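You operate a simulated robot arm through the tools that you are given. There is no shell and no other tool. Be economical: measure what you need, move in short steps, check, and stop when the job is done.

You are at the controls of a simulated two-armed robot. One attempt, no reset.

Task
Brush the salt off the navy cushion, zip it and rack it.
Fine: white hand brush, put back; zip fully shut; both hands, square on the main shelf. Set down upright: white hand brush. What is to be rubbed or washed off counts as gone when no trace of it is left.

It is judged by the outcome, as a careful person would: the job done as asked, and still so three seconds after it is handed in. It fails if anything else is knocked over, pushed out of place, dropped, spilled or broken.

Robot
Two 7-joint arms with two-finger parallel grippers on one trunk, on a base that drives. Base frame: it is fixed to the floor where the robot stands at the start and does not move with it; the origin is under the middle of the robot, x ahead of it, y to its left, z up. Lengths are in cm, angles in degrees, forces in N, time in s.
The left shoulder is at the start at [5, 16.5, 123], the right one opposite. With the tool pointing down near the work surface each hand reaches from about 10 to 68 cm from the robot's upright axis, wherever it stands, measured 20 degrees to its own side. Places, roughly: main shelf of the gear rack [50, -120, 80]; zip knob [40, -20, 90]. Payload 3.91 kg a hand.
The TCP of each hand is the grasp point between the finger pads, 3 cm short of the fingertips. In the tool frame z runs along the fingers and y along their closing line. The gripper opens to 11 cm. The fingers are 2 cm wide and 1 cm thick; the gripper's body (4.8 by 11.2 cm) begins 5.5 cm behind the TCP.
Orientation is that of the tool frame in the base frame, as a unit quaternion [w, x, y, z]. With the fingers straight down and closing along the base's y, the tool's x points along the base's -x, its y along +y and its z along -z.

Tools
- The arms move only by the tool play_rows. It takes "left_moves", "right_moves" or both (then of equal length, played together; a hand with none holds still); each is a list of rows, each a list of 7 numbers: the shift along the tool's x, y, z in units of 30 mm (1.0 is 30 mm), then the turn, a rotation vector about the tool's x, y, z in units of 8 degrees (1.0 is 8 degrees), then the closure, from 0 (fully open) to 1 (shut). In form: [[dx, dy, dz, rx, ry, rz, fingers], ...]. A call has 1 to 12 rows; each row shifts and turns the commanded pose from where the row before left it, along the tool's axes as they then stand. A call with a number of a shift or a turn outside -1 to 1 is refused whole. Rows are played at 5 a second. More than 5 cm and 8.6 degrees between two rows, or a gripper value outside its range, and nothing of the call is played. Where a pose cannot be reached the arm comes as near as it can. A force on the tool above 40 N (or 10 N above the force at the start of the call, whichever is more), or a blocked arm, ends the call early, and 0.2 s more pass. The fingers move at their own pace (about 4.5 cm/s each) and stop on an object; they squeeze with about 41 N. The grip force told is the motor's: it shows also when the fingers shut on nothing. Time passes only in rows, and 0.2 s behind the last, so rows that do not move let the fingers close. It gives the time, the measured TCP pose, the force on the tool (base axes), the opening and the grip force at its end, in the units of the frame above (readings bear some noise), with the torque about the TCP (base axes, N m) and any sound that the robot's microphone picked up.
- Cameras (640 x 400 px; columns grow to the right, rows downward): "scene" is now at [11.09, -1.87, 139.05]; the picture's right is [-0.24, -0.97, 0.00], its down [-0.63, 0.16, -0.76] and it looks along [0.74, -0.18, -0.65] (base axes); focal length 214 px, centre (320, 200). "left" rides on the left gripper at [7.3, -1.7, -10.3] in its tool frame; the picture's right is [0.23, 0.97, 0.00], its down [-0.76, 0.18, -0.62] and it looks along [-0.61, 0.14, 0.78] (tool axes); focal length 222 px, centre (320, 200). "right" rides on the right gripper at [7.2, 1.7, -10.3] in its tool frame; the picture's right is [-0.23, 0.97, 0.00], its down [-0.76, -0.18, -0.62] and it looks along [-0.61, -0.14, 0.78] (tool axes); focal length 222 px, centre (320, 200). There is no depth. A picture from a camera that has moved, and an enlarged one, comes with that camera's place and axes in the base frame and with its lens.
- snapshot(camera): a new picture of that camera. No time passes.
- move_column(by): slides the trunk up (or, below 0, down) by that many cm; the arms and the scene camera ride with it, the base frame stays. It gives what a move gives, with no picture.
- steer(legs): drives the robot by 1 to 6 legs, each [ahead, left, turn to the left] in cm, cm and degrees, along the robot's own axes; the way and the turn of a leg run together, so that a leg with both is an arc; at most 150 cm and 180 degrees a leg. The arms and the cameras ride along, it lands a little off, and it stops where it bumps. It gives what a move gives.
- head_to(pan, tilt): turns the head with the scene camera to pan (to the left, within 80 degrees either way) and tilt (down, from -29 to 69), counted from straight ahead of the robot. It gives what a move gives.
- inspect(camera, box): a new picture of the part [left, top, right, bottom] of that camera's present view, enlarged. No time passes.
- close_job(): hands the job in; it is judged then, once.

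Go step by step. Nothing tells you exact positions but the pictures and the camera data: compare them with the known pose of the tool, close in by small moves and look again before you grip or let go. The budget is 120 turns and 92 pictures, counting those below and the enlarged ones. Unless the task says otherwise, let go and move clear before handing in.

The tools are called after "Call:" as name(argument=value, ...) on one line, values as JSON. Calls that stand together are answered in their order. play_rows: Moves the arms, as the interface text tells. Its arguments: {"type":"object","properties":{"left_moves":{"type":"array"},"right_moves":{"type":"array"}},"required":[]} The other tools are called the same way: move_column (by) slides the trunk up or down; steer (legs) drives the base; head_to (pan, tilt) turns the head that bears the scene camera; snapshot (camera) takes a picture; inspect (camera, box) takes an enlarged picture of a part of a camera's view; close_job () hands the job in.

At the start:

```text
time: 0.0
left_eef_pos: [41.61, 2.74, 121.91]
left_tool_rot: [0.0, 0.0, 1.0, 0.001]
left_contact_force: [-0.5, -0.3, -0.3]
left_wrist_torque: [0.03, -0.04, 0.03]
left_opening: 11.0
left_finger_force: 0.0
right_eef_pos: [35.97, -31.93, 126.25]
right_tool_rot: [0.0, 0.0, 1.0, 0.0]
right_contact_force: [-0.1, 0.3, -0.3]
right_wrist_torque: [-0.01, 0.0, 0.03]
right_opening: 10.99
right_finger_force: 0.1
trunk travel left (down, up): [-45.0, 5.3]
robot x, y, heading: [-0.02, 0.26, 0.2]
head pan, tilt: [-13.8, 40.7]
```

scene: 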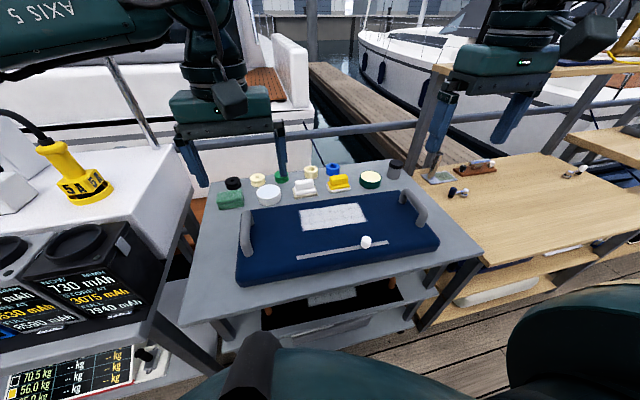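
right: 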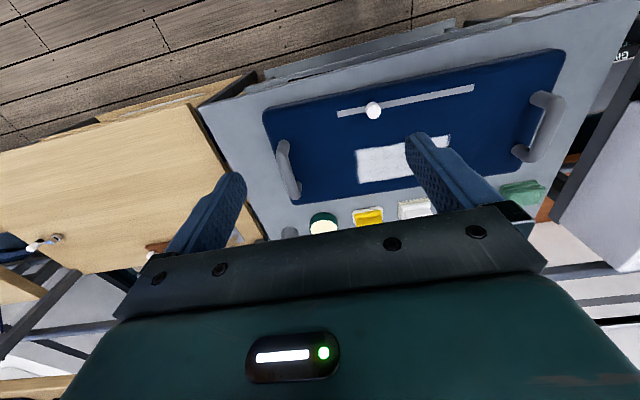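
left: 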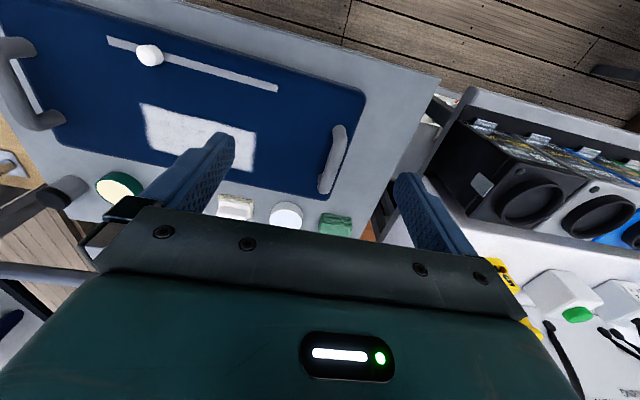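

I see the navy cushion on the grey table with a white salt patch, a zip slot with a white knob, two handles, and a row of brushes/sponges behind. I'll look closer at these first.

Call:
inspect(camera="scene", box=[200, 150, 440, 300])

Call:
inspect(camera="left", box=[0, 0, 440, 275])

Call:
head_to(pan=-60, tilt=35)

Call:
snapshot(camera="scene")

```text
2.67 times, centred on (320, 225) of scene
camera zoom: at [11.09, -1.87, 139.05], right [-0.24, -0.97, 0.0], down [-0.63, 0.16, -0.76], along [0.74, -0.18, -0.65], focal length 572 px, centre (320, 133)
```

zoom: 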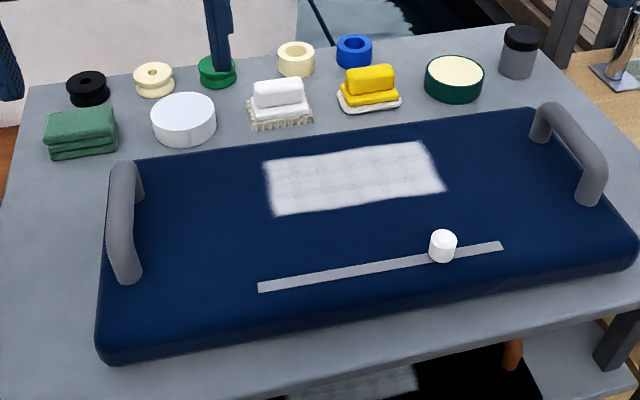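

```text
1.45 times, centred on (220, 138) of left
camera zoom: at [34.31, 1.26, 132.26], right [-0.23, 0.97, 0.0], down [0.76, 0.18, 0.62], along [0.61, 0.14, -0.78], focal length 323 px, centre (466, 291)
```

zoom: 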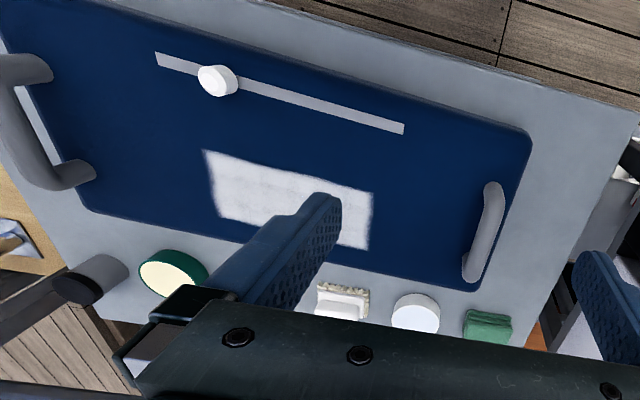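

```text
time: 1.1
left_eef_pos: [41.6, 2.9, 121.82]
left_tool_rot: [0.0, -0.001, 1.0, 0.001]
left_contact_force: [0.1, -0.6, -0.4]
left_wrist_torque: [-0.01, 0.02, -0.03]
left_opening: 11.01
left_finger_force: 0.1
right_eef_pos: [36.0, -31.66, 126.25]
right_tool_rot: [0.0, 0.0, 1.0, 0.0]
right_contact_force: [0.6, 0.2, -0.5]
right_wrist_torque: [-0.01, 0.01, 0.01]
right_opening: 11.04
right_finger_force: 0.0
trunk travel left (down, up): [-45.0, 5.3]
robot x, y, heading: [-0.07, 0.3, -0.0]
head pan, tilt: [-60.0, 35.0]
```

```text
86 pictures are left
camera scene: at [7.29, -7.47, 139.9], right [-0.87, -0.5, 0.0], down [-0.29, 0.5, -0.82], along [0.41, -0.71, -0.57], focal length 214 px, centre (320, 200)
```

scene: 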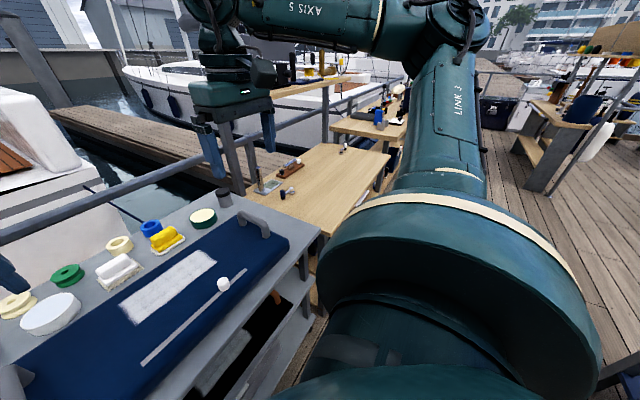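

The white hand brush is near [76, -12], too far from here, so I will look at what room the base has before driving closer.

Call:
head_to(pan=0, tilt=69)

Call:
snapshot(camera="scene")

```text
time: 2.4
left_eef_pos: [41.68, 2.81, 121.83]
left_tool_rot: [0.0, -0.001, 1.0, 0.0]
left_contact_force: [0.2, -0.3, 0.1]
left_wrist_torque: [0.03, -0.02, -0.03]
left_opening: 11.01
left_finger_force: 0.0
right_eef_pos: [36.02, -31.73, 126.16]
right_tool_rot: [0.0, 0.0, 1.0, 0.0]
right_contact_force: [-0.3, -0.2, -0.1]
right_wrist_torque: [0.01, -0.03, 0.0]
right_opening: 11.0
right_finger_force: 0.1
trunk travel left (down, up): [-45.0, 5.3]
robot x, y, heading: [0.21, -0.18, -0.1]
head pan, tilt: [0.0, 68.8]
```

```text
85 pictures are left
camera scene: at [8.47, 0.14, 135.54], right [0.0, -1.0, 0.0], down [-0.93, 0.0, -0.36], along [0.36, 0.0, -0.93], focal length 214 px, centre (320, 200)
```

scene: 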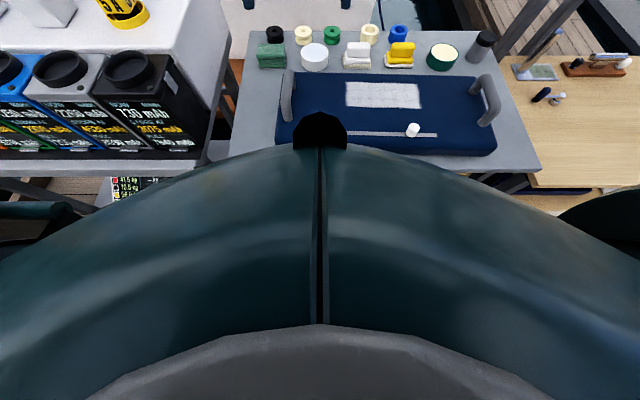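

The trunk hides the base, so I'll tip the left wrist camera back to see the gap between base and table.

Call:
play_rows(left_moves=[[0, 0, 0, 0, 1, 0, 0], [0, 0, 0, 0, 1, 0, 0], [0, 0, 0, 0, 1, 0, 0], [0, 0, 0, 0, 1, 0, 0]])

Call:
snapshot(camera="left")

```text
time: 3.4
left_eef_pos: [41.63, 2.9, 121.96]
left_tool_rot: [-0.277, -0.002, 0.961, 0.0]
left_contact_force: [0.9, -0.2, -0.1]
left_wrist_torque: [0.0, 0.02, 0.01]
left_opening: 11.0
left_finger_force: 0.1
right_eef_pos: [36.12, -31.72, 126.24]
right_tool_rot: [-0.001, 0.0, 1.0, 0.0]
right_contact_force: [0.0, 0.6, 0.5]
right_wrist_torque: [0.03, -0.01, -0.01]
right_opening: 11.0
right_finger_force: 0.1
trunk travel left (down, up): [-45.0, 5.3]
robot x, y, heading: [0.14, -0.47, 0.0]
head pan, tilt: [0.0, 68.8]
```

```text
84 pictures are left
camera left: at [40.89, 1.26, 134.55], right [-0.19, 0.97, 0.12], down [0.98, 0.18, 0.12], along [0.1, 0.14, -0.99], focal length 222 px, centre (320, 200)
```

left: 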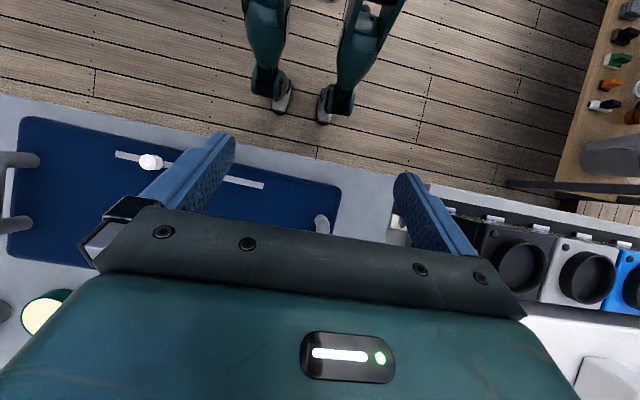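

The robot's feet end near x≈5 and the table front is at about x≈36, so there is room. I'll restore the left hand and drive 14 cm ahead.

Call:
play_rows(left_moves=[[0, 0, 0, 0, -1, 0, 0], [0, 0, 0, 0, -1, 0, 0], [0, 0, 0, 0, -1, 0, 0], [0, 0, 0, 0, -1, 0, 0]])

Call:
steer(legs=[[14, 0, 0]])

Call:
head_to(pan=-12, tilt=50)

Call:
snapshot(camera="scene")

Call:
snapshot(camera="right")

```text
time: 4.4
left_eef_pos: [41.55, 2.86, 121.88]
left_tool_rot: [0.0, -0.001, 1.0, -0.001]
left_contact_force: [0.1, -0.4, -0.2]
left_wrist_torque: [0.01, 0.01, -0.01]
left_opening: 10.97
left_finger_force: 0.0
right_eef_pos: [35.91, -31.68, 126.27]
right_tool_rot: [0.0, 0.0, 1.0, 0.0]
right_contact_force: [0.8, 0.0, -0.1]
right_wrist_torque: [0.03, -0.02, -0.02]
right_opening: 11.0
right_finger_force: 0.0
trunk travel left (down, up): [-45.0, 5.3]
robot x, y, heading: [-0.07, 0.18, -0.1]
head pan, tilt: [0.0, 68.8]
```

```text
time: 5.7
left_eef_pos: [51.92, 2.87, 121.88]
left_tool_rot: [0.0, -0.002, 1.0, 0.0]
left_contact_force: [-0.5, 0.1, 0.8]
left_wrist_torque: [0.0, -0.03, 0.0]
left_opening: 11.01
left_finger_force: 0.1
right_eef_pos: [46.5, -31.86, 126.24]
right_tool_rot: [0.001, 0.0, 1.0, 0.0]
right_contact_force: [0.3, 0.0, 0.7]
right_wrist_torque: [0.03, -0.01, 0.02]
right_opening: 10.99
right_finger_force: 0.0
trunk travel left (down, up): [-45.0, 5.3]
robot x, y, heading: [10.55, 0.33, -0.1]
head pan, tilt: [0.0, 68.8]
stopped in leg 1: the robot was blocked; the commanded pose is now the measured one
```

```text
time: 6.5
left_eef_pos: [52.12, 2.91, 121.85]
left_tool_rot: [0.001, -0.002, 1.0, 0.0]
left_contact_force: [-0.3, -0.8, -0.3]
left_wrist_torque: [-0.02, -0.03, 0.0]
left_opening: 10.98
left_finger_force: 0.1
right_eef_pos: [46.54, -31.8, 126.24]
right_tool_rot: [0.0, 0.0, 1.0, 0.001]
right_contact_force: [-0.4, -0.5, 0.2]
right_wrist_torque: [0.0, 0.01, -0.04]
right_opening: 11.01
right_finger_force: 0.0
trunk travel left (down, up): [-45.0, 5.3]
robot x, y, heading: [10.7, 0.02, -0.1]
head pan, tilt: [-12.0, 50.0]
```

```text
83 pictures are left
camera scene: at [20.93, -1.45, 137.73], right [-0.21, -0.98, 0.0], down [-0.75, 0.16, -0.64], along [0.63, -0.13, -0.77], focal length 214 px, centre (320, 200)
```

scene: 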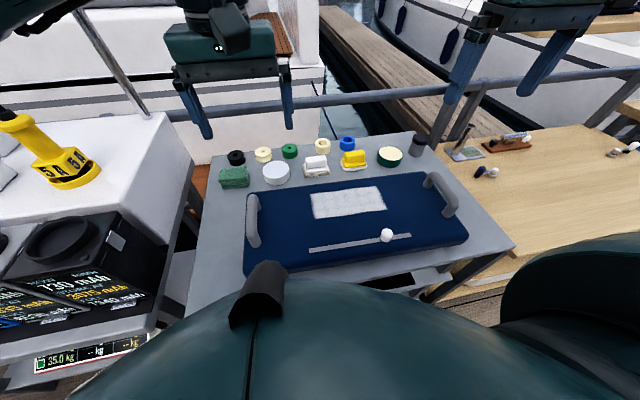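

```text
82 pictures are left
camera right: at [39.44, -30.0, 136.52], right [0.23, 0.97, 0.0], down [0.76, -0.18, 0.62], along [0.61, -0.14, -0.78], focal length 222 px, centre (320, 200)
```

right: 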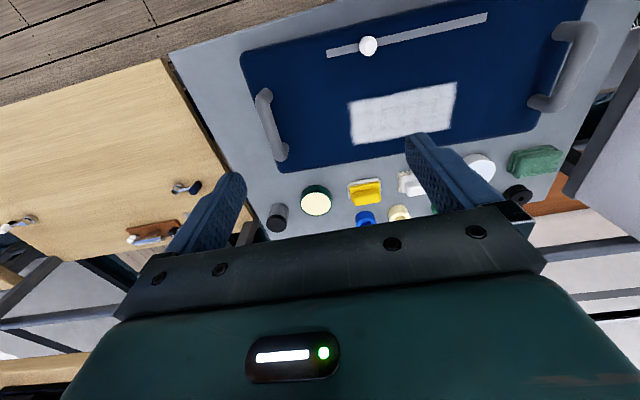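

The base stopped against something under the table, and nothing looks moved. I'll back off slightly, move the left hand aside, and bring the right hand toward the white brush at about [77, -12].

Call:
steer(legs=[[-0.6, 0, 0]])

Call:
play_rows(right_moves=[[-0.93, 0.85, 0.67, 0, 0, 0, 0], [-0.93, 0.85, 0.67, 0, 0, 0, 0], [-0.93, 0.85, 0.67, 0, 0, 0, 0], [-0.93, 0.85, 0.67, 0, 0, 0, 0], [-0.93, 0.85, 0.67, 0, 0, 0, 0], [-0.93, 0.85, 0.67, 0, 0, 0, 0], [-0.93, 0.85, 0.67, 0, 0, 0, 0]], left_moves=[[0, 0.8, 0, 0, 0, 0, 0], [0, 0.8, 0, 0, 0, 0, 0], [0, 0.8, 0, 0, 0, 0, 0], [0, 0.8, 0, 0, 0, 0, 0], [0, 0.8, 0, 0, 0, 0, 0], [0, 0.8, 0, 0, 0, 0, 0], [0, 0.8, 0, 0, 0, 0, 0]])

Call:
snapshot(camera="right")

Call:
snapshot(camera="scene")

```text
time: 7.2
left_eef_pos: [51.51, 2.8, 121.89]
left_tool_rot: [-0.001, -0.002, 1.0, 0.0]
left_contact_force: [0.2, 0.7, -0.9]
left_wrist_torque: [0.02, -0.01, 0.0]
left_opening: 11.01
left_finger_force: 0.2
right_eef_pos: [46.02, -31.77, 126.29]
right_tool_rot: [0.001, 0.001, 1.0, 0.0]
right_contact_force: [-0.4, 0.3, -0.8]
right_wrist_torque: [0.01, -0.03, 0.0]
right_opening: 10.99
right_finger_force: 0.1
trunk travel left (down, up): [-45.0, 5.3]
robot x, y, heading: [9.71, -0.03, -0.1]
head pan, tilt: [-12.0, 50.0]
```

```text
time: 8.8
left_eef_pos: [51.41, 19.79, 121.97]
left_tool_rot: [0.0, 0.0, 1.0, -0.001]
left_contact_force: [-0.1, -0.2, 0.9]
left_wrist_torque: [-0.03, 0.01, -0.02]
left_opening: 11.04
left_finger_force: 0.0
right_eef_pos: [61.58, -17.51, 112.85]
right_tool_rot: [0.001, 0.001, 1.0, 0.0]
right_contact_force: [0.0, 0.2, 0.2]
right_wrist_torque: [-0.01, 0.02, 0.04]
right_opening: 10.99
right_finger_force: 0.1
right hand out of reach, approached as far as the arm can: row 6, 7
trunk travel left (down, up): [-45.0, 5.3]
robot x, y, heading: [9.82, -0.01, -0.1]
head pan, tilt: [-12.0, 50.0]
```

```text
81 pictures are left
camera right: at [54.37, -15.72, 123.08], right [0.23, 0.97, 0.0], down [0.76, -0.18, 0.62], along [0.61, -0.14, -0.78], focal length 222 px, centre (320, 200)
```

right: 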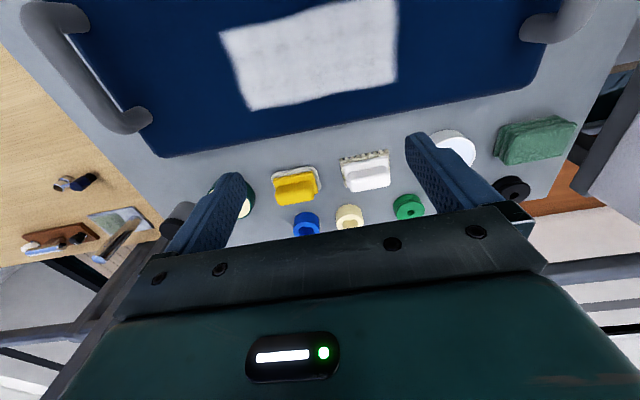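

```text
80 pictures are left
camera scene: at [20.31, -1.4, 137.74], right [-0.21, -0.98, 0.0], down [-0.75, 0.16, -0.64], along [0.63, -0.13, -0.77], focal length 214 px, centre (320, 200)
```

scene: 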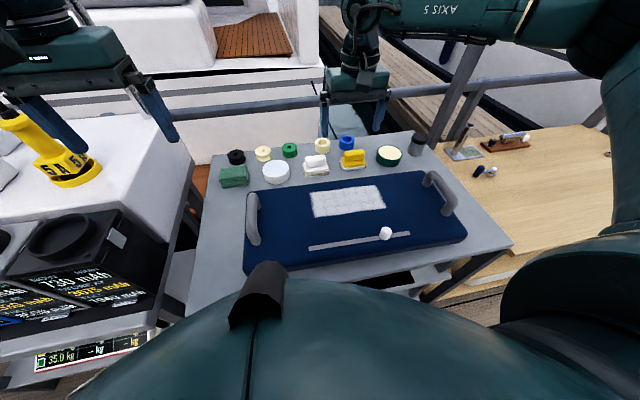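

At this height the reach ends at x≈62, so I'll lower the trunk, which brings the shoulder level with the wrist and extends the reach.

Call:
move_column(by=-10)

Call:
play_rows(right_moves=[[-0.9, 0.45, 0, 0, 0, 0, 0], [-0.9, 0.45, 0, 0, 0, 0, 0], [-0.9, 0.45, 0, 0, 0, 0, 0]])

Call:
snapshot(camera="right")

```text
time: 10.2
left_eef_pos: [51.45, 19.8, 112.13]
left_tool_rot: [0.0, -0.003, 1.0, 0.0]
left_contact_force: [0.4, -1.0, 0.1]
left_wrist_torque: [0.02, -0.01, 0.0]
left_opening: 11.0
left_finger_force: 0.1
right_eef_pos: [61.56, -17.45, 102.72]
right_tool_rot: [0.001, 0.001, 1.0, 0.0]
right_contact_force: [1.3, -0.3, 0.0]
right_wrist_torque: [0.05, 0.01, 0.01]
right_opening: 10.99
right_finger_force: 0.0
trunk travel left (down, up): [-35.0, 15.3]
robot x, y, heading: [9.8, -0.15, 0.1]
head pan, tilt: [-12.0, 50.0]
```

```text
time: 11.0
left_eef_pos: [51.46, 19.74, 112.02]
left_tool_rot: [0.0, -0.001, 1.0, 0.0]
left_contact_force: [-0.8, -0.4, -0.4]
left_wrist_torque: [0.02, 0.01, -0.01]
left_opening: 10.98
left_finger_force: 0.0
right_eef_pos: [62.96, -19.2, 103.15]
right_tool_rot: [0.0, 0.0, 1.0, 0.001]
right_contact_force: [1.3, 0.8, 0.4]
right_wrist_torque: [0.02, 0.05, 0.04]
right_opening: 10.99
right_finger_force: 0.0
right hand out of reach, approached as far as the arm can: row 1, 2, 3
trunk travel left (down, up): [-35.0, 15.3]
robot x, y, heading: [10.24, 0.14, 0.2]
head pan, tilt: [-12.0, 50.0]
```

```text
79 pictures are left
camera right: at [55.88, -17.44, 113.51], right [0.23, 0.97, 0.0], down [0.76, -0.18, 0.62], along [0.61, -0.14, -0.78], focal length 222 px, centre (320, 200)
```

right: 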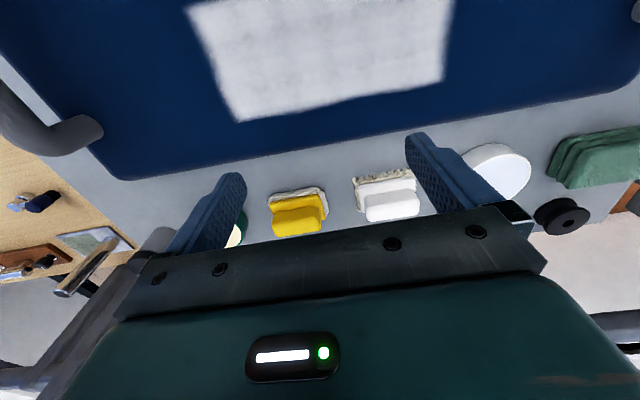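

The wrist sits high above the grip point, so a higher trunk reaches farther at table level. I'll raise it, come down over the cushion's far part with a slight forward tilt, and look again.

Call:
move_column(by=13)

Call:
play_rows(right_moves=[[0, 0, 1, 0, 0, 0, 0], [0, 0, 1, 0, 0, 0, 0], [0, 0.8, 1, 0, 0, 0, 0], [0, 0.8, 1, 0, -1, 0, 0], [0, 0.8, 0.5, 0, -1, 0, 0]])

Call:
snapshot(camera="right")

```text
time: 12.6
left_eef_pos: [51.45, 19.72, 124.94]
left_tool_rot: [0.0, -0.001, 1.0, 0.0]
left_contact_force: [0.3, 0.2, 0.3]
left_wrist_torque: [0.01, -0.01, -0.03]
left_opening: 10.99
left_finger_force: 0.0
right_eef_pos: [63.0, -19.25, 116.28]
right_tool_rot: [0.0, 0.0, 1.0, 0.001]
right_contact_force: [-0.4, 0.0, 0.6]
right_wrist_torque: [-0.04, -0.02, 0.0]
right_opening: 10.99
right_finger_force: 0.0
trunk travel left (down, up): [-48.0, 2.3]
robot x, y, heading: [9.55, 0.11, 0.2]
head pan, tilt: [-12.0, 50.0]
```

```text
time: 13.8
left_eef_pos: [51.47, 19.75, 125.03]
left_tool_rot: [0.0, -0.002, 1.0, 0.0]
left_contact_force: [-0.5, -0.2, 0.0]
left_wrist_torque: [0.03, 0.02, -0.02]
left_opening: 10.97
left_finger_force: 0.0
right_eef_pos: [60.11, -15.62, 104.68]
right_tool_rot: [0.141, 0.001, 0.99, 0.002]
right_contact_force: [-0.3, 0.1, 0.3]
right_wrist_torque: [-0.02, -0.01, 0.02]
right_opening: 11.01
right_finger_force: 0.0
right hand out of reach, approached as far as the arm can: row 2, 3, 4, 5
trunk travel left (down, up): [-48.0, 2.3]
robot x, y, heading: [9.88, 0.29, 0.2]
head pan, tilt: [-12.0, 50.0]
```

```text
78 pictures are left
camera right: at [50.27, -13.93, 112.5], right [0.22, 0.97, 0.07], down [0.56, -0.18, 0.81], along [0.8, -0.14, -0.58], focal length 222 px, centre (320, 200)
```

right: 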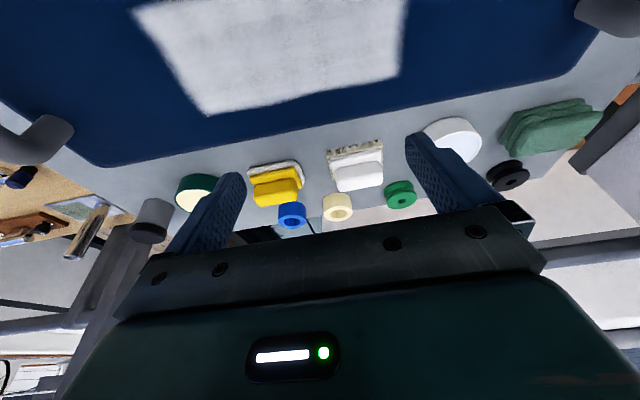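

The hand keeps hitting a limit around x≈61. I'll test whether it reaches farther when lower, coming down here and then pushing ahead.

Call:
play_rows(right_moves=[[0.28, 0, 0.96, 0, 0, 0, 0], [0.28, 0, 0.96, 0, 0, 0, 0], [0, 0, 0, 0, 0, 0, 0]])

Call:
snapshot(camera="scene")

```text
time: 14.6
left_eef_pos: [51.42, 19.79, 124.95]
left_tool_rot: [0.0, -0.002, 1.0, 0.0]
left_contact_force: [-0.4, 0.4, 0.3]
left_wrist_torque: [0.02, 0.04, -0.04]
left_opening: 10.99
left_finger_force: 0.0
right_eef_pos: [58.6, -17.85, 99.94]
right_tool_rot: [0.14, 0.001, 0.99, 0.001]
right_contact_force: [0.6, 0.3, -0.3]
right_wrist_torque: [-0.04, -0.04, -0.01]
right_opening: 11.0
right_finger_force: 0.1
right hand out of reach, approached as far as the arm can: row 1, 2
trunk travel left (down, up): [-48.0, 2.3]
robot x, y, heading: [9.93, 0.01, 0.3]
head pan, tilt: [-12.0, 50.0]
```

```text
77 pictures are left
camera scene: at [20.33, -1.44, 140.73], right [-0.21, -0.98, 0.0], down [-0.75, 0.16, -0.64], along [0.63, -0.13, -0.77], focal length 214 px, centre (320, 200)
```

scene: 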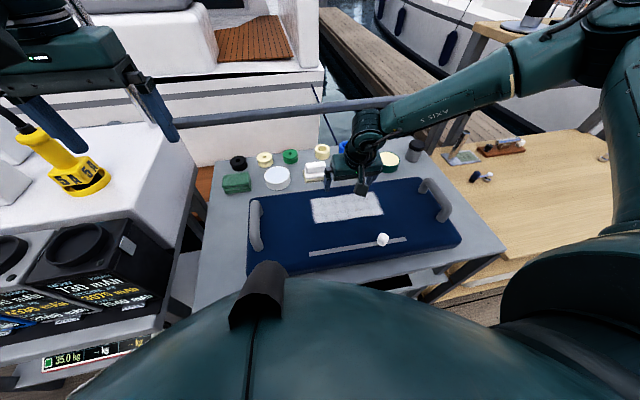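

I'm not sure where the commanded pose now stands, so I'll retreat, untilt, and do a clean step-by-step test of reach.

Call:
play_rows(right_moves=[[1, 0, 0, 0, 1, 0, 0], [1, 0, 0, 0, 1, 0, 0], [1, 0, 0, 0, 0, 0, 0], [1, 0, 0, 0, 0, 0, 0]])

```text
time: 15.6
left_eef_pos: [51.44, 19.76, 125.16]
left_tool_rot: [0.0, -0.002, 1.0, 0.0]
left_contact_force: [0.0, 0.3, -0.4]
left_wrist_torque: [-0.02, 0.0, 0.01]
left_opening: 10.98
left_finger_force: 0.1
right_eef_pos: [46.26, -17.53, 98.69]
right_tool_rot: [0.001, 0.001, 1.0, 0.0]
right_contact_force: [-0.6, -0.3, -0.5]
right_wrist_torque: [0.01, 0.01, -0.05]
right_opening: 10.99
right_finger_force: 0.0
trunk travel left (down, up): [-48.0, 2.3]
robot x, y, heading: [9.88, 0.06, 0.1]
head pan, tilt: [-12.0, 50.0]
```

Call:
play_rows(right_moves=[[-1, 0, 0, 0, 0, 0, 0], [-1, 0, 0, 0, 0, 0, 0], [-1, 0, 0, 0, 0, 0, 0], [-1, 0, 0, 0, 0, 0, 0], [-1, 0, 0, 0, 0, 0, 0], [-1, 0, 0, 0, 0, 0, 0], [-1, 0, 0, 0, 0, 0, 0], [-1, 0, 0, 0, 0, 0, 0]])

```text
time: 17.4
left_eef_pos: [51.49, 19.73, 125.03]
left_tool_rot: [0.0, -0.002, 1.0, 0.0]
left_contact_force: [0.0, -0.6, -0.4]
left_wrist_torque: [0.03, -0.02, -0.04]
left_opening: 11.0
left_finger_force: 0.1
right_eef_pos: [63.38, -24.08, 104.09]
right_tool_rot: [0.001, 0.0, 1.0, 0.002]
right_contact_force: [0.4, 0.6, -0.3]
right_wrist_torque: [0.0, 0.01, 0.04]
right_opening: 10.99
right_finger_force: 0.1
right hand out of reach, approached as far as the arm can: row 3, 4, 5, 6, 7, 8
trunk travel left (down, up): [-48.0, 2.3]
robot x, y, heading: [9.81, -0.45, 0.2]
head pan, tilt: [-12.0, 50.0]
```

Call:
play_rows(right_moves=[[-0.7, -0.7, 0, 0, 0, 0, 0], [-0.7, -0.7, 0, 0, 0, 0, 0], [-1, 0, 0.3, 0, 0, 0, 0], [-1, 0, 0.3, 0, 0, 0, 0]])

Call:
head_to(pan=-45, tilt=25)

Call:
snapshot(camera="scene")

```text
time: 18.4
left_eef_pos: [51.46, 19.7, 125.09]
left_tool_rot: [0.001, -0.002, 1.0, 0.0]
left_contact_force: [0.5, 0.0, 0.4]
left_wrist_torque: [0.01, 0.03, 0.02]
left_opening: 10.99
left_finger_force: 0.0
right_eef_pos: [66.22, -29.52, 105.06]
right_tool_rot: [0.0, 0.0, 1.0, 0.001]
right_contact_force: [-0.3, 0.1, -0.3]
right_wrist_torque: [0.0, 0.0, -0.04]
right_opening: 11.0
right_finger_force: 0.0
right hand out of reach, approached as far as the arm can: row 1, 2, 3, 4
trunk travel left (down, up): [-48.0, 2.3]
robot x, y, heading: [10.07, 0.08, 0.1]
head pan, tilt: [-12.0, 50.0]
```

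```text
time: 19.3
left_eef_pos: [51.39, 19.63, 125.04]
left_tool_rot: [0.0, -0.002, 1.0, 0.0]
left_contact_force: [0.0, 0.3, 0.9]
left_wrist_torque: [-0.02, 0.03, 0.02]
left_opening: 11.01
left_finger_force: 0.2
right_eef_pos: [66.31, -29.61, 104.87]
right_tool_rot: [0.001, 0.001, 1.0, 0.001]
right_contact_force: [-0.2, 0.5, 0.3]
right_wrist_torque: [0.02, 0.05, 0.01]
right_opening: 11.02
right_finger_force: 0.1
trunk travel left (down, up): [-48.0, 2.3]
robot x, y, heading: [9.76, -0.07, -0.0]
head pan, tilt: [-45.0, 25.0]
```

```text
76 pictures are left
camera scene: at [19.32, -6.36, 144.48], right [-0.71, -0.71, 0.0], down [-0.3, 0.3, -0.91], along [0.64, -0.64, -0.42], focal length 214 px, centre (320, 200)
```

scene: 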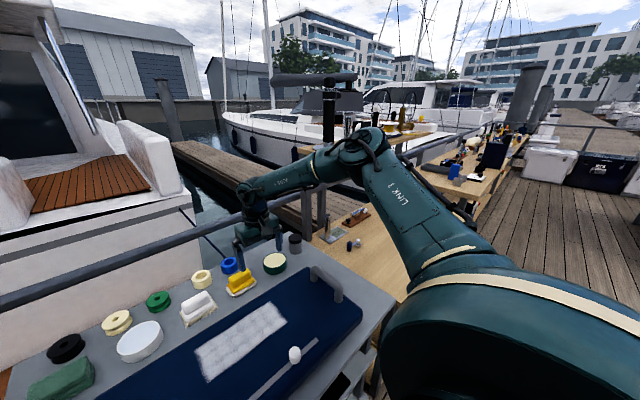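

The elbow is swung far out and bent, so a joint limit rather than arm length is stopping the hand. I'll try turning the hand about the vertical, toward the forearm, and see if the reach improves.

Call:
play_rows(right_moves=[[0.7, 0, 0, 0, 0, -1, 0], [0.7, 0, 0, 0, 0, -1, 0], [0, 0, 0, 0, 0, -1, 0], [0, 0, 0, 0, 0, -1, 0], [-0.7, 0.5, 0, 0, 0, 0, 0], [-0.7, 0.5, 0, 0, 0, 0, 0], [-0.7, 0.5, 0, 0, 0, 0, 0], [-0.7, 0.5, 0, 0, 0, 0, 0]])

Call:
snapshot(camera="scene")

```text
time: 21.1
left_eef_pos: [51.4, 19.82, 125.03]
left_tool_rot: [0.001, -0.002, 1.0, -0.001]
left_contact_force: [0.2, -0.3, -0.5]
left_wrist_torque: [0.04, 0.01, 0.0]
left_opening: 11.04
left_finger_force: 0.1
right_eef_pos: [61.18, -20.05, 106.19]
right_tool_rot: [0.003, -0.275, 0.961, 0.001]
right_contact_force: [0.4, 0.6, -0.9]
right_wrist_torque: [0.0, 0.02, 0.01]
right_opening: 11.02
right_finger_force: 0.0
right hand out of reach, approached as far as the arm can: row 4, 7, 8
trunk travel left (down, up): [-48.0, 2.3]
robot x, y, heading: [9.86, -0.15, 0.1]
head pan, tilt: [-45.0, 25.0]
```

```text
75 pictures are left
camera scene: at [19.28, -6.35, 144.49], right [-0.71, -0.71, 0.0], down [-0.3, 0.3, -0.91], along [0.64, -0.64, -0.42], focal length 214 px, centre (320, 200)
```

scene: 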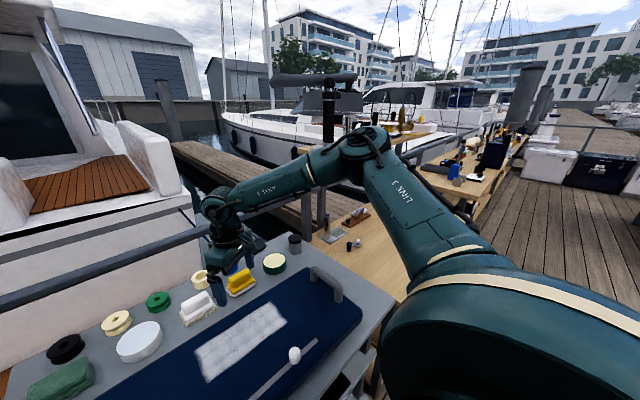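

Call:
play_rows(right_moves=[[-0.3, -0.15, 0, 0, 0, 0, 0], [-0.3, -0.15, 0, 0, 0, 0, 0], [-0.3, -0.15, 0, 0, 0, 0, 0], [-0.3, -0.15, 0, 0, 0, 0, 0], [0, 0, 0.3, 0, 0, 0, 0], [0, 0, 0.3, 0, 0, 0, 0], [0, 0, 0.3, 0, 0, 0, 0], [0, 0, 0.3, 0, 0, 0, 0]])

```text
time: 22.9
left_eef_pos: [51.48, 19.61, 125.04]
left_tool_rot: [0.0, -0.001, 1.0, 0.0]
left_contact_force: [-0.5, 0.1, -0.3]
left_wrist_torque: [-0.06, -0.02, 0.01]
left_opening: 10.99
left_finger_force: 0.0
right_eef_pos: [61.97, -22.29, 104.15]
right_tool_rot: [0.001, -0.276, 0.961, 0.002]
right_contact_force: [-0.4, -0.6, 0.3]
right_wrist_torque: [0.01, 0.02, 0.01]
right_opening: 11.0
right_finger_force: 0.0
right hand out of reach, approached as far as the arm can: row 1, 2, 3, 4, 5, 7, 8
trunk travel left (down, up): [-48.0, 2.3]
robot x, y, heading: [10.2, -0.07, -0.1]
head pan, tilt: [-45.0, 25.0]
```

Reach improves with the target further to the arm's own side, so I'll pull the left hand in and turn the robot left. That also brings the right shoulder forward.

Call:
play_rows(left_moves=[[0.8, 0, -0.4, 0, 0, 0, 0], [0.8, 0, -0.4, 0, 0, 0, 0], [0.8, 0, -0.4, 0, 0, 0, 0], [0.8, 0, -0.4, 0, 0, 0, 0], [0.8, 0, 0, 0, 0, 0, 0], [0.8, 0, 0, 0, 0, 0, 0]], right_moves=[[0.5, 0, -0.3, 0, 0, 1, 0], [0.5, 0, -0.3, 0, 0, 1, 0], [0.5, 0, -0.3, 0, 0, 1, 0], [0.5, 0, 0, 0, 0, 1, 0], [0, 0, 0, 0, 0, 0, 0], [0, 0, 0, 0, 0, 0, 0]])

Call:
steer(legs=[[0, 0, 30]])

Call:
head_to(pan=-40, tilt=45)

Call:
snapshot(camera="scene")

```text
time: 24.3
left_eef_pos: [36.96, 19.81, 129.94]
left_tool_rot: [0.001, -0.002, 1.0, 0.0]
left_contact_force: [-0.4, 0.0, 0.4]
left_wrist_torque: [0.0, 0.01, -0.02]
left_opening: 11.0
left_finger_force: 0.0
right_eef_pos: [56.35, -24.42, 106.98]
right_tool_rot: [0.001, 0.001, 1.0, 0.0]
right_contact_force: [-0.1, 0.3, 1.2]
right_wrist_torque: [-0.02, 0.01, 0.01]
right_opening: 11.0
right_finger_force: 0.1
trunk travel left (down, up): [-48.0, 2.3]
robot x, y, heading: [9.84, -0.0, 0.0]
head pan, tilt: [-45.0, 25.0]
```

```text
time: 26.2
left_eef_pos: [23.67, 30.67, 129.78]
left_tool_rot: [0.0, -0.257, 0.966, -0.001]
left_contact_force: [-0.5, -0.4, 0.2]
left_wrist_torque: [-0.01, 0.04, 0.03]
left_opening: 10.99
left_finger_force: 0.0
right_eef_pos: [62.39, 1.94, 106.95]
right_tool_rot: [0.001, -0.256, 0.967, 0.001]
right_contact_force: [0.7, 0.5, -0.4]
right_wrist_torque: [0.04, -0.04, -0.01]
right_opening: 10.97
right_finger_force: 0.0
trunk travel left (down, up): [-48.0, 2.3]
robot x, y, heading: [10.07, 0.07, 29.3]
head pan, tilt: [-45.0, 25.0]
```

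```text
time: 27.0
left_eef_pos: [23.78, 30.55, 129.87]
left_tool_rot: [0.001, -0.257, 0.966, 0.0]
left_contact_force: [0.7, 0.2, 0.3]
left_wrist_torque: [-0.03, -0.01, 0.01]
left_opening: 11.0
left_finger_force: 0.1
right_eef_pos: [62.5, 1.81, 106.9]
right_tool_rot: [0.001, -0.255, 0.967, 0.001]
right_contact_force: [0.2, 0.0, 0.5]
right_wrist_torque: [0.01, 0.01, -0.03]
right_opening: 10.99
right_finger_force: 0.1
trunk travel left (down, up): [-48.0, 2.3]
robot x, y, heading: [9.79, 0.13, 29.8]
head pan, tilt: [-40.0, 45.0]
```

```text
74 pictures are left
camera scene: at [20.42, 0.13, 141.43], right [-0.18, -0.98, 0.0], down [-0.69, 0.13, -0.71], along [0.7, -0.13, -0.71], focal length 214 px, centre (320, 200)
```

scene: 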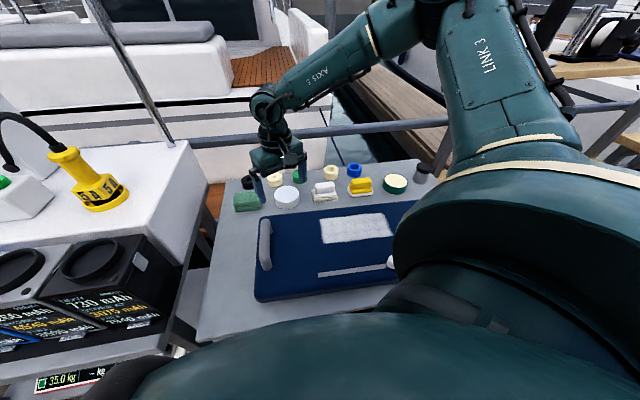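

Call:
play_rows(right_moves=[[-0.22, -1, 0, 0, 0, 0, 0], [-0.22, -1, 0, 0, 0, 0, 0], [-0.22, -1, 0, 0, 0, 0, 0], [-0.22, -1, 0, 0, 0, 0, 0], [-0.22, -1, 0, 0, 0, 0, 0], [-0.22, -1, 0, 0, 0, 0, 0]])

Call:
snapshot(camera="right")

```text
time: 28.4
left_eef_pos: [23.75, 30.55, 129.82]
left_tool_rot: [0.0, -0.258, 0.966, 0.0]
left_contact_force: [0.4, 0.2, 0.1]
left_wrist_torque: [0.02, -0.01, 0.02]
left_opening: 11.01
left_finger_force: 0.0
right_eef_pos: [74.86, -12.07, 106.66]
right_tool_rot: [0.0, -0.256, 0.967, 0.001]
right_contact_force: [0.2, 0.1, -0.6]
right_wrist_torque: [-0.03, 0.01, 0.01]
right_opening: 11.01
right_finger_force: 0.1
trunk travel left (down, up): [-48.0, 2.3]
robot x, y, heading: [9.97, -0.09, 29.7]
head pan, tilt: [-40.0, 45.0]
```

```text
73 pictures are left
camera right: at [67.76, -14.19, 117.0], right [-0.28, 0.96, 0.0], down [0.75, 0.22, 0.62], along [0.6, 0.18, -0.78], focal length 222 px, centre (320, 200)
```

right: 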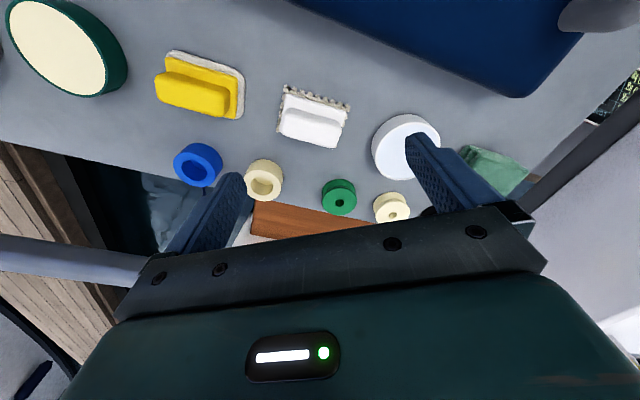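

That works. The brush is aligned with the base axes, with the handle centre near [78, -12]. I'll square the hand up, move over it and look again.

Call:
play_rows(right_moves=[[0, 0, 0, 0, 0, 0.925, 0], [0, 0, 0, 0, 0, 0.925, 0], [0, 0, 0, 0, 0, 0.925, 0], [0, 0, 0, 0, 0, 0.925, 0], [-0.5, 0, 0.8, 0, 0, 0, 0], [-0.5, 0, 0.8, 0, 0, 0, 0]])

Call:
snapshot(camera="right")

```text
time: 29.8
left_eef_pos: [23.73, 30.56, 129.8]
left_tool_rot: [0.0, -0.258, 0.966, 0.0]
left_contact_force: [0.0, -0.5, 0.6]
left_wrist_torque: [-0.01, 0.01, 0.03]
left_opening: 11.0
left_finger_force: 0.2
right_eef_pos: [77.79, -11.98, 101.88]
right_tool_rot: [0.0, 0.0, 1.0, 0.001]
right_contact_force: [-0.8, -0.5, 0.1]
right_wrist_torque: [-0.03, -0.03, 0.02]
right_opening: 11.0
right_finger_force: 0.0
trunk travel left (down, up): [-48.0, 2.3]
robot x, y, heading: [9.74, 0.01, 29.6]
head pan, tilt: [-40.0, 45.0]
```

```text
72 pictures are left
camera right: at [70.66, -10.17, 112.19], right [0.23, 0.97, 0.0], down [0.76, -0.18, 0.62], along [0.61, -0.14, -0.78], focal length 222 px, centre (320, 200)
```

right: 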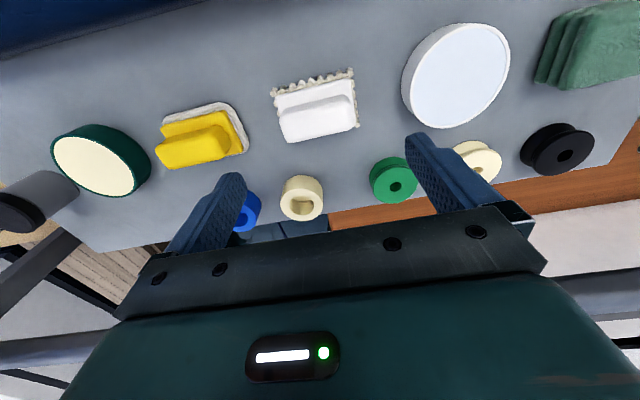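

Call:
inspect(camera="right", box=[250, 50, 378, 130])

Call:
inspect(camera="scene", box=[290, 160, 418, 240])

```text
5.00 times, centred on (314, 90) of right
camera zoom: at [70.66, -10.17, 112.19], right [0.23, 0.97, 0.0], down [0.76, -0.18, 0.62], along [0.61, -0.14, -0.78], focal length 1111 px, centre (350, 750)
```

zoom: 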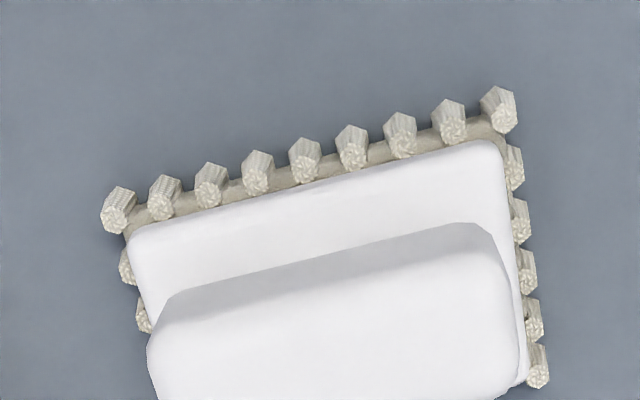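

```text
5.00 times, centred on (354, 200) of scene
camera zoom: at [20.46, 0.14, 141.42], right [-0.18, -0.98, 0.0], down [-0.7, 0.13, -0.71], along [0.7, -0.13, -0.71], focal length 1072 px, centre (150, 200)
```

zoom: 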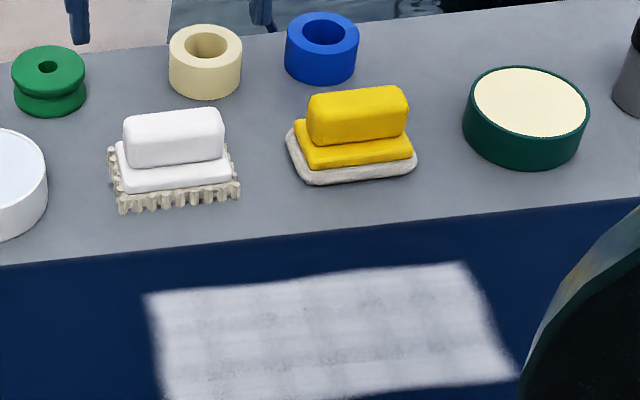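

The white brush (bristles) has a handle about 7 × 2.8 cm with its top at z≈91, centred under the hand. I'll descend to z≈91.4 and look before closing.

Call:
play_rows(right_moves=[[0, 0, 0.9, 0, 0, 0, 0], [0, 0, 0.9, 0, 0, 0, 0], [0, 0, 0.9, 0, 0, 0, 0], [0, 0, 0.8, 0, 0, 0, 0]])

Call:
snapshot(camera="right")

Call:
inspect(camera="scene", box=[260, 130, 420, 230])

```text
time: 30.8
left_eef_pos: [23.67, 30.55, 129.9]
left_tool_rot: [0.0, -0.257, 0.966, 0.0]
left_contact_force: [-0.3, -0.1, 0.4]
left_wrist_torque: [-0.01, 0.02, 0.02]
left_opening: 11.0
left_finger_force: 0.0
right_eef_pos: [75.97, -12.56, 94.88]
right_tool_rot: [0.001, 0.0, 1.0, 0.001]
right_contact_force: [-0.4, 0.0, 0.1]
right_wrist_torque: [-0.01, -0.04, -0.03]
right_opening: 11.0
right_finger_force: 0.0
right hand out of reach, approached as far as the arm can: row 2, 3, 4
trunk travel left (down, up): [-48.0, 2.3]
robot x, y, heading: [10.01, -0.0, 29.7]
head pan, tilt: [-40.0, 45.0]
```

```text
69 pictures are left
camera right: at [68.81, -10.83, 105.18], right [0.23, 0.97, 0.0], down [0.76, -0.18, 0.62], along [0.61, -0.14, -0.78], focal length 222 px, centre (320, 200)
```

right: 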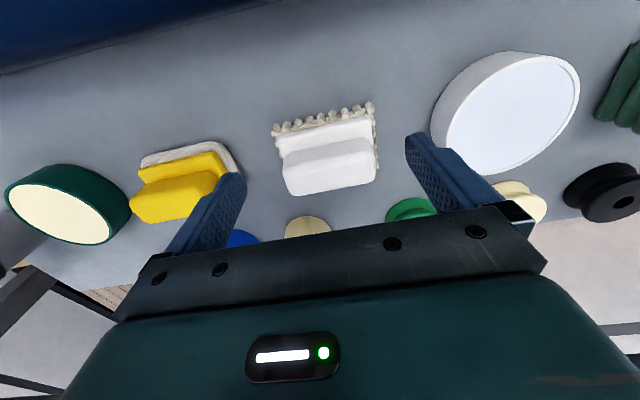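

```text
4.00 times, centred on (340, 180) of scene
camera zoom: at [20.41, 0.17, 141.43], right [-0.18, -0.98, 0.0], down [-0.7, 0.13, -0.71], along [0.7, -0.13, -0.71], focal length 858 px, centre (240, 280)
```

zoom: 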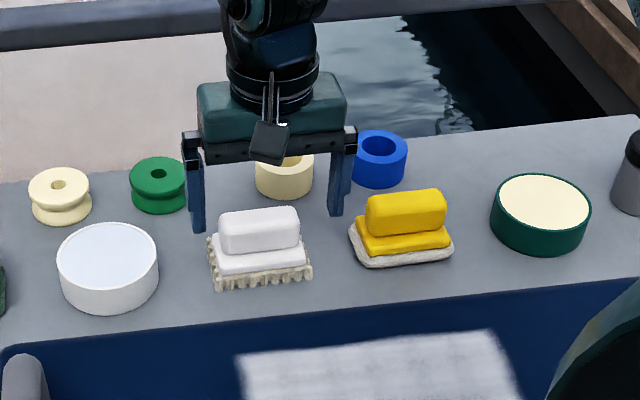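

The limit rises as the hand goes lower, so I'll lift to z≈100 over the brush and use the trunk to come down instead.

Call:
play_rows(right_moves=[[0, 0, -0.9, 0, 0, 0, 0], [0, 0, -0.9, 0, 0, 0, 0], [-0.6, 0.2, 0, 0, 0, 0, 0]])

Call:
move_column(by=-5)

Call:
snapshot(camera="right")

```text
time: 31.6
left_eef_pos: [23.84, 30.53, 129.86]
left_tool_rot: [0.0, -0.257, 0.966, 0.0]
left_contact_force: [-0.7, 0.4, 0.3]
left_wrist_torque: [0.0, -0.02, -0.01]
left_opening: 11.03
left_finger_force: 0.0
right_eef_pos: [77.89, -12.16, 100.28]
right_tool_rot: [-0.001, 0.001, 1.0, 0.002]
right_contact_force: [0.6, -0.6, 0.3]
right_wrist_torque: [-0.03, -0.01, 0.0]
right_opening: 10.97
right_finger_force: 0.1
trunk travel left (down, up): [-48.0, 2.3]
robot x, y, heading: [10.05, -0.05, 29.6]
head pan, tilt: [-40.0, 45.0]
```

```text
time: 32.5
left_eef_pos: [23.66, 30.59, 124.83]
left_tool_rot: [0.0, -0.257, 0.966, 0.001]
left_contact_force: [0.7, -0.7, -0.3]
left_wrist_torque: [0.01, 0.0, -0.01]
left_opening: 11.0
left_finger_force: 0.0
right_eef_pos: [77.76, -12.04, 95.33]
right_tool_rot: [0.0, -0.001, 1.0, 0.001]
right_contact_force: [0.6, 0.5, 0.7]
right_wrist_torque: [0.0, -0.03, 0.02]
right_opening: 10.99
right_finger_force: 0.0
trunk travel left (down, up): [-43.0, 7.3]
robot x, y, heading: [9.71, 0.11, 29.6]
head pan, tilt: [-40.0, 45.0]
```

```text
67 pictures are left
camera right: at [70.67, -10.28, 105.6], right [0.23, 0.97, 0.0], down [0.76, -0.18, 0.62], along [0.61, -0.14, -0.78], focal length 222 px, centre (320, 200)
```

right: 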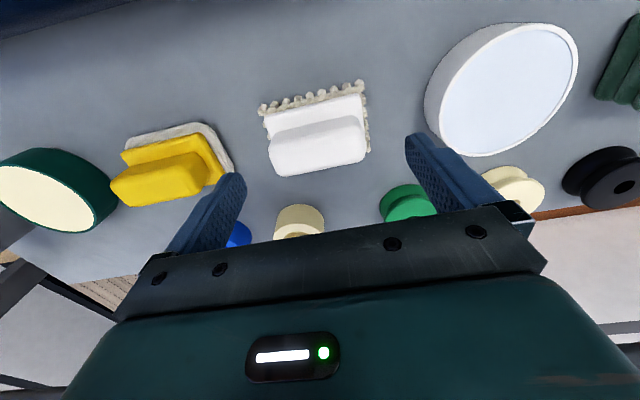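

Call:
move_column(by=-4)

Call:
snapshot(camera="right")

```text
time: 33.4
left_eef_pos: [23.66, 30.54, 120.81]
left_tool_rot: [0.0, -0.258, 0.966, 0.0]
left_contact_force: [-0.1, -0.4, -0.2]
left_wrist_torque: [-0.01, -0.02, -0.01]
left_opening: 10.99
left_finger_force: 0.1
right_eef_pos: [77.87, -11.99, 91.35]
right_tool_rot: [-0.001, 0.0, 1.0, 0.0]
right_contact_force: [0.0, 0.6, -0.3]
right_wrist_torque: [0.01, -0.01, 0.0]
right_opening: 10.99
right_finger_force: 0.1
trunk travel left (down, up): [-39.0, 11.3]
robot x, y, heading: [9.97, -0.06, 29.7]
head pan, tilt: [-40.0, 45.0]
```

```text
66 pictures are left
camera right: at [70.67, -10.28, 101.6], right [0.23, 0.97, 0.0], down [0.76, -0.18, 0.62], along [0.61, -0.14, -0.78], focal length 222 px, centre (320, 200)
```

right: 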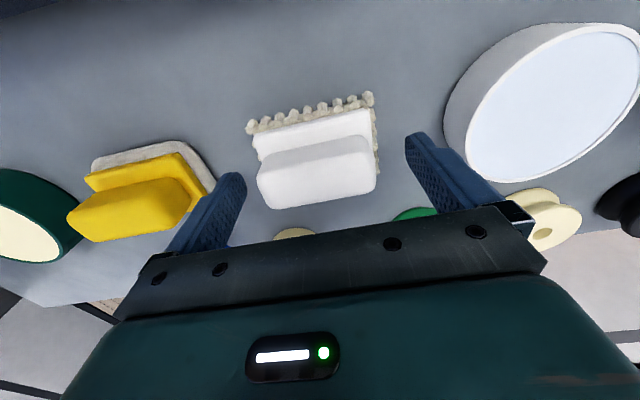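

The fingers straddle the handle cleanly. I'll close on it.

Call:
play_rows(right_moves=[[0.15, 0, 0, 0, 0, 0, 0], [0, 0, 0, 0, 0, 0, 1], [0, 0, 0, 0, 0, 0, 1], [0, 0, 0, 0, 0, 0, 1], [0, 0, 0, 0, 0, 0, 1]])

Call:
snapshot(camera="right")

```text
time: 34.6
left_eef_pos: [23.66, 30.46, 120.88]
left_tool_rot: [0.0, -0.257, 0.966, 0.0]
left_contact_force: [-0.7, 0.9, 0.3]
left_wrist_torque: [-0.01, 0.0, -0.02]
left_opening: 10.99
left_finger_force: 0.1
right_eef_pos: [77.46, -11.9, 91.36]
right_tool_rot: [0.0, 0.0, 1.0, 0.001]
right_contact_force: [-0.5, -0.7, -0.3]
right_wrist_torque: [-0.01, 0.07, 0.0]
right_opening: 7.21
right_finger_force: 40.5
trunk travel left (down, up): [-39.0, 11.3]
robot x, y, heading: [9.68, -0.17, 30.0]
head pan, tilt: [-40.0, 45.0]
```

```text
65 pictures are left
camera right: at [70.21, -10.27, 101.61], right [0.23, 0.97, 0.0], down [0.76, -0.18, 0.62], along [0.61, -0.14, -0.78], focal length 222 px, centre (320, 200)
```

right: 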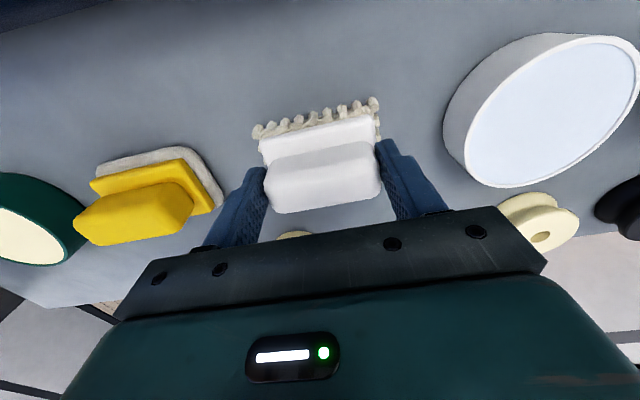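

Gripped at 7.2 cm; the put-back pose is TCP [77.46, -11.9, 91.36]. I'll lift by trunk and bring the brush over the salt patch.

Call:
move_column(by=10)

Call:
play_rows(right_moves=[[1, 0, 0, 0, 0, 0, 1], [1, 0, 0, 0, 0, 0, 1], [1, 0, 0, 0, 0, 0, 1], [1, 0, 0, 0, 0, 0, 1], [1, 0, 0, 0, 0, 0, 1], [1, 0, 0, 0, 0, 0, 1], [0.8, 0, 0, 0, 0, 0, 1]])

Call:
snapshot(camera="right")

Call:
snapshot(camera="scene")

```text
time: 35.9
left_eef_pos: [23.6, 30.63, 130.81]
left_tool_rot: [-0.001, -0.257, 0.966, -0.001]
left_contact_force: [-0.2, 0.2, -0.2]
left_wrist_torque: [0.01, 0.03, 0.03]
left_opening: 11.03
left_finger_force: 0.1
right_eef_pos: [77.31, -12.05, 101.33]
right_tool_rot: [0.001, 0.001, 1.0, 0.0]
right_contact_force: [0.6, -0.4, -0.8]
right_wrist_torque: [-0.01, -0.02, 0.0]
right_opening: 7.23
right_finger_force: 41.5
trunk travel left (down, up): [-49.0, 1.3]
robot x, y, heading: [9.75, 0.09, 29.5]
head pan, tilt: [-40.0, 45.0]
```

```text
time: 37.5
left_eef_pos: [23.61, 30.57, 130.77]
left_tool_rot: [0.001, -0.257, 0.967, 0.0]
left_contact_force: [0.0, 0.5, -0.4]
left_wrist_torque: [0.01, 0.0, -0.01]
left_opening: 10.98
left_finger_force: 0.1
right_eef_pos: [56.96, -11.92, 101.21]
right_tool_rot: [0.0, -0.001, 1.0, 0.001]
right_contact_force: [-0.1, -0.7, -1.7]
right_wrist_torque: [-0.02, -0.02, 0.0]
right_opening: 7.24
right_finger_force: 41.2
trunk travel left (down, up): [-49.0, 1.3]
robot x, y, heading: [9.99, -0.04, 29.7]
head pan, tilt: [-40.0, 45.0]
```

```text
64 pictures are left
camera right: at [49.78, -10.17, 111.61], right [0.23, 0.97, 0.0], down [0.76, -0.18, 0.62], along [0.61, -0.14, -0.78], focal length 222 px, centre (320, 200)
```

right: 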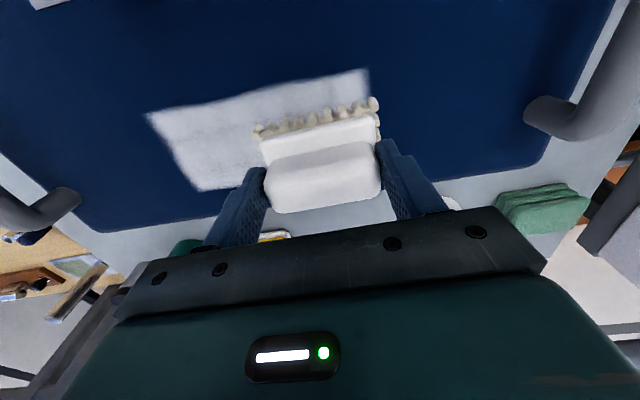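

```text
63 pictures are left
camera scene: at [20.39, 0.12, 142.43], right [-0.18, -0.98, 0.0], down [-0.7, 0.13, -0.71], along [0.7, -0.13, -0.71], focal length 214 px, centre (320, 200)
```

scene: 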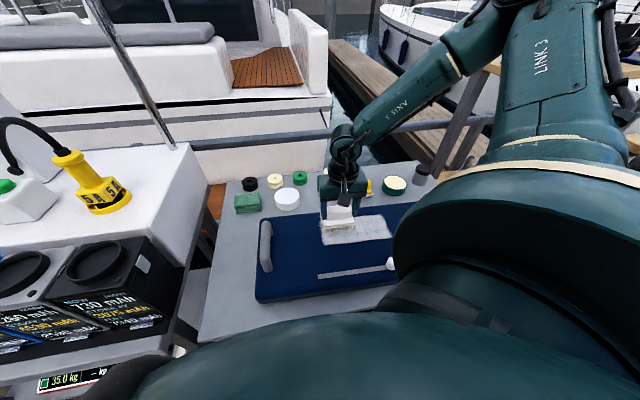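

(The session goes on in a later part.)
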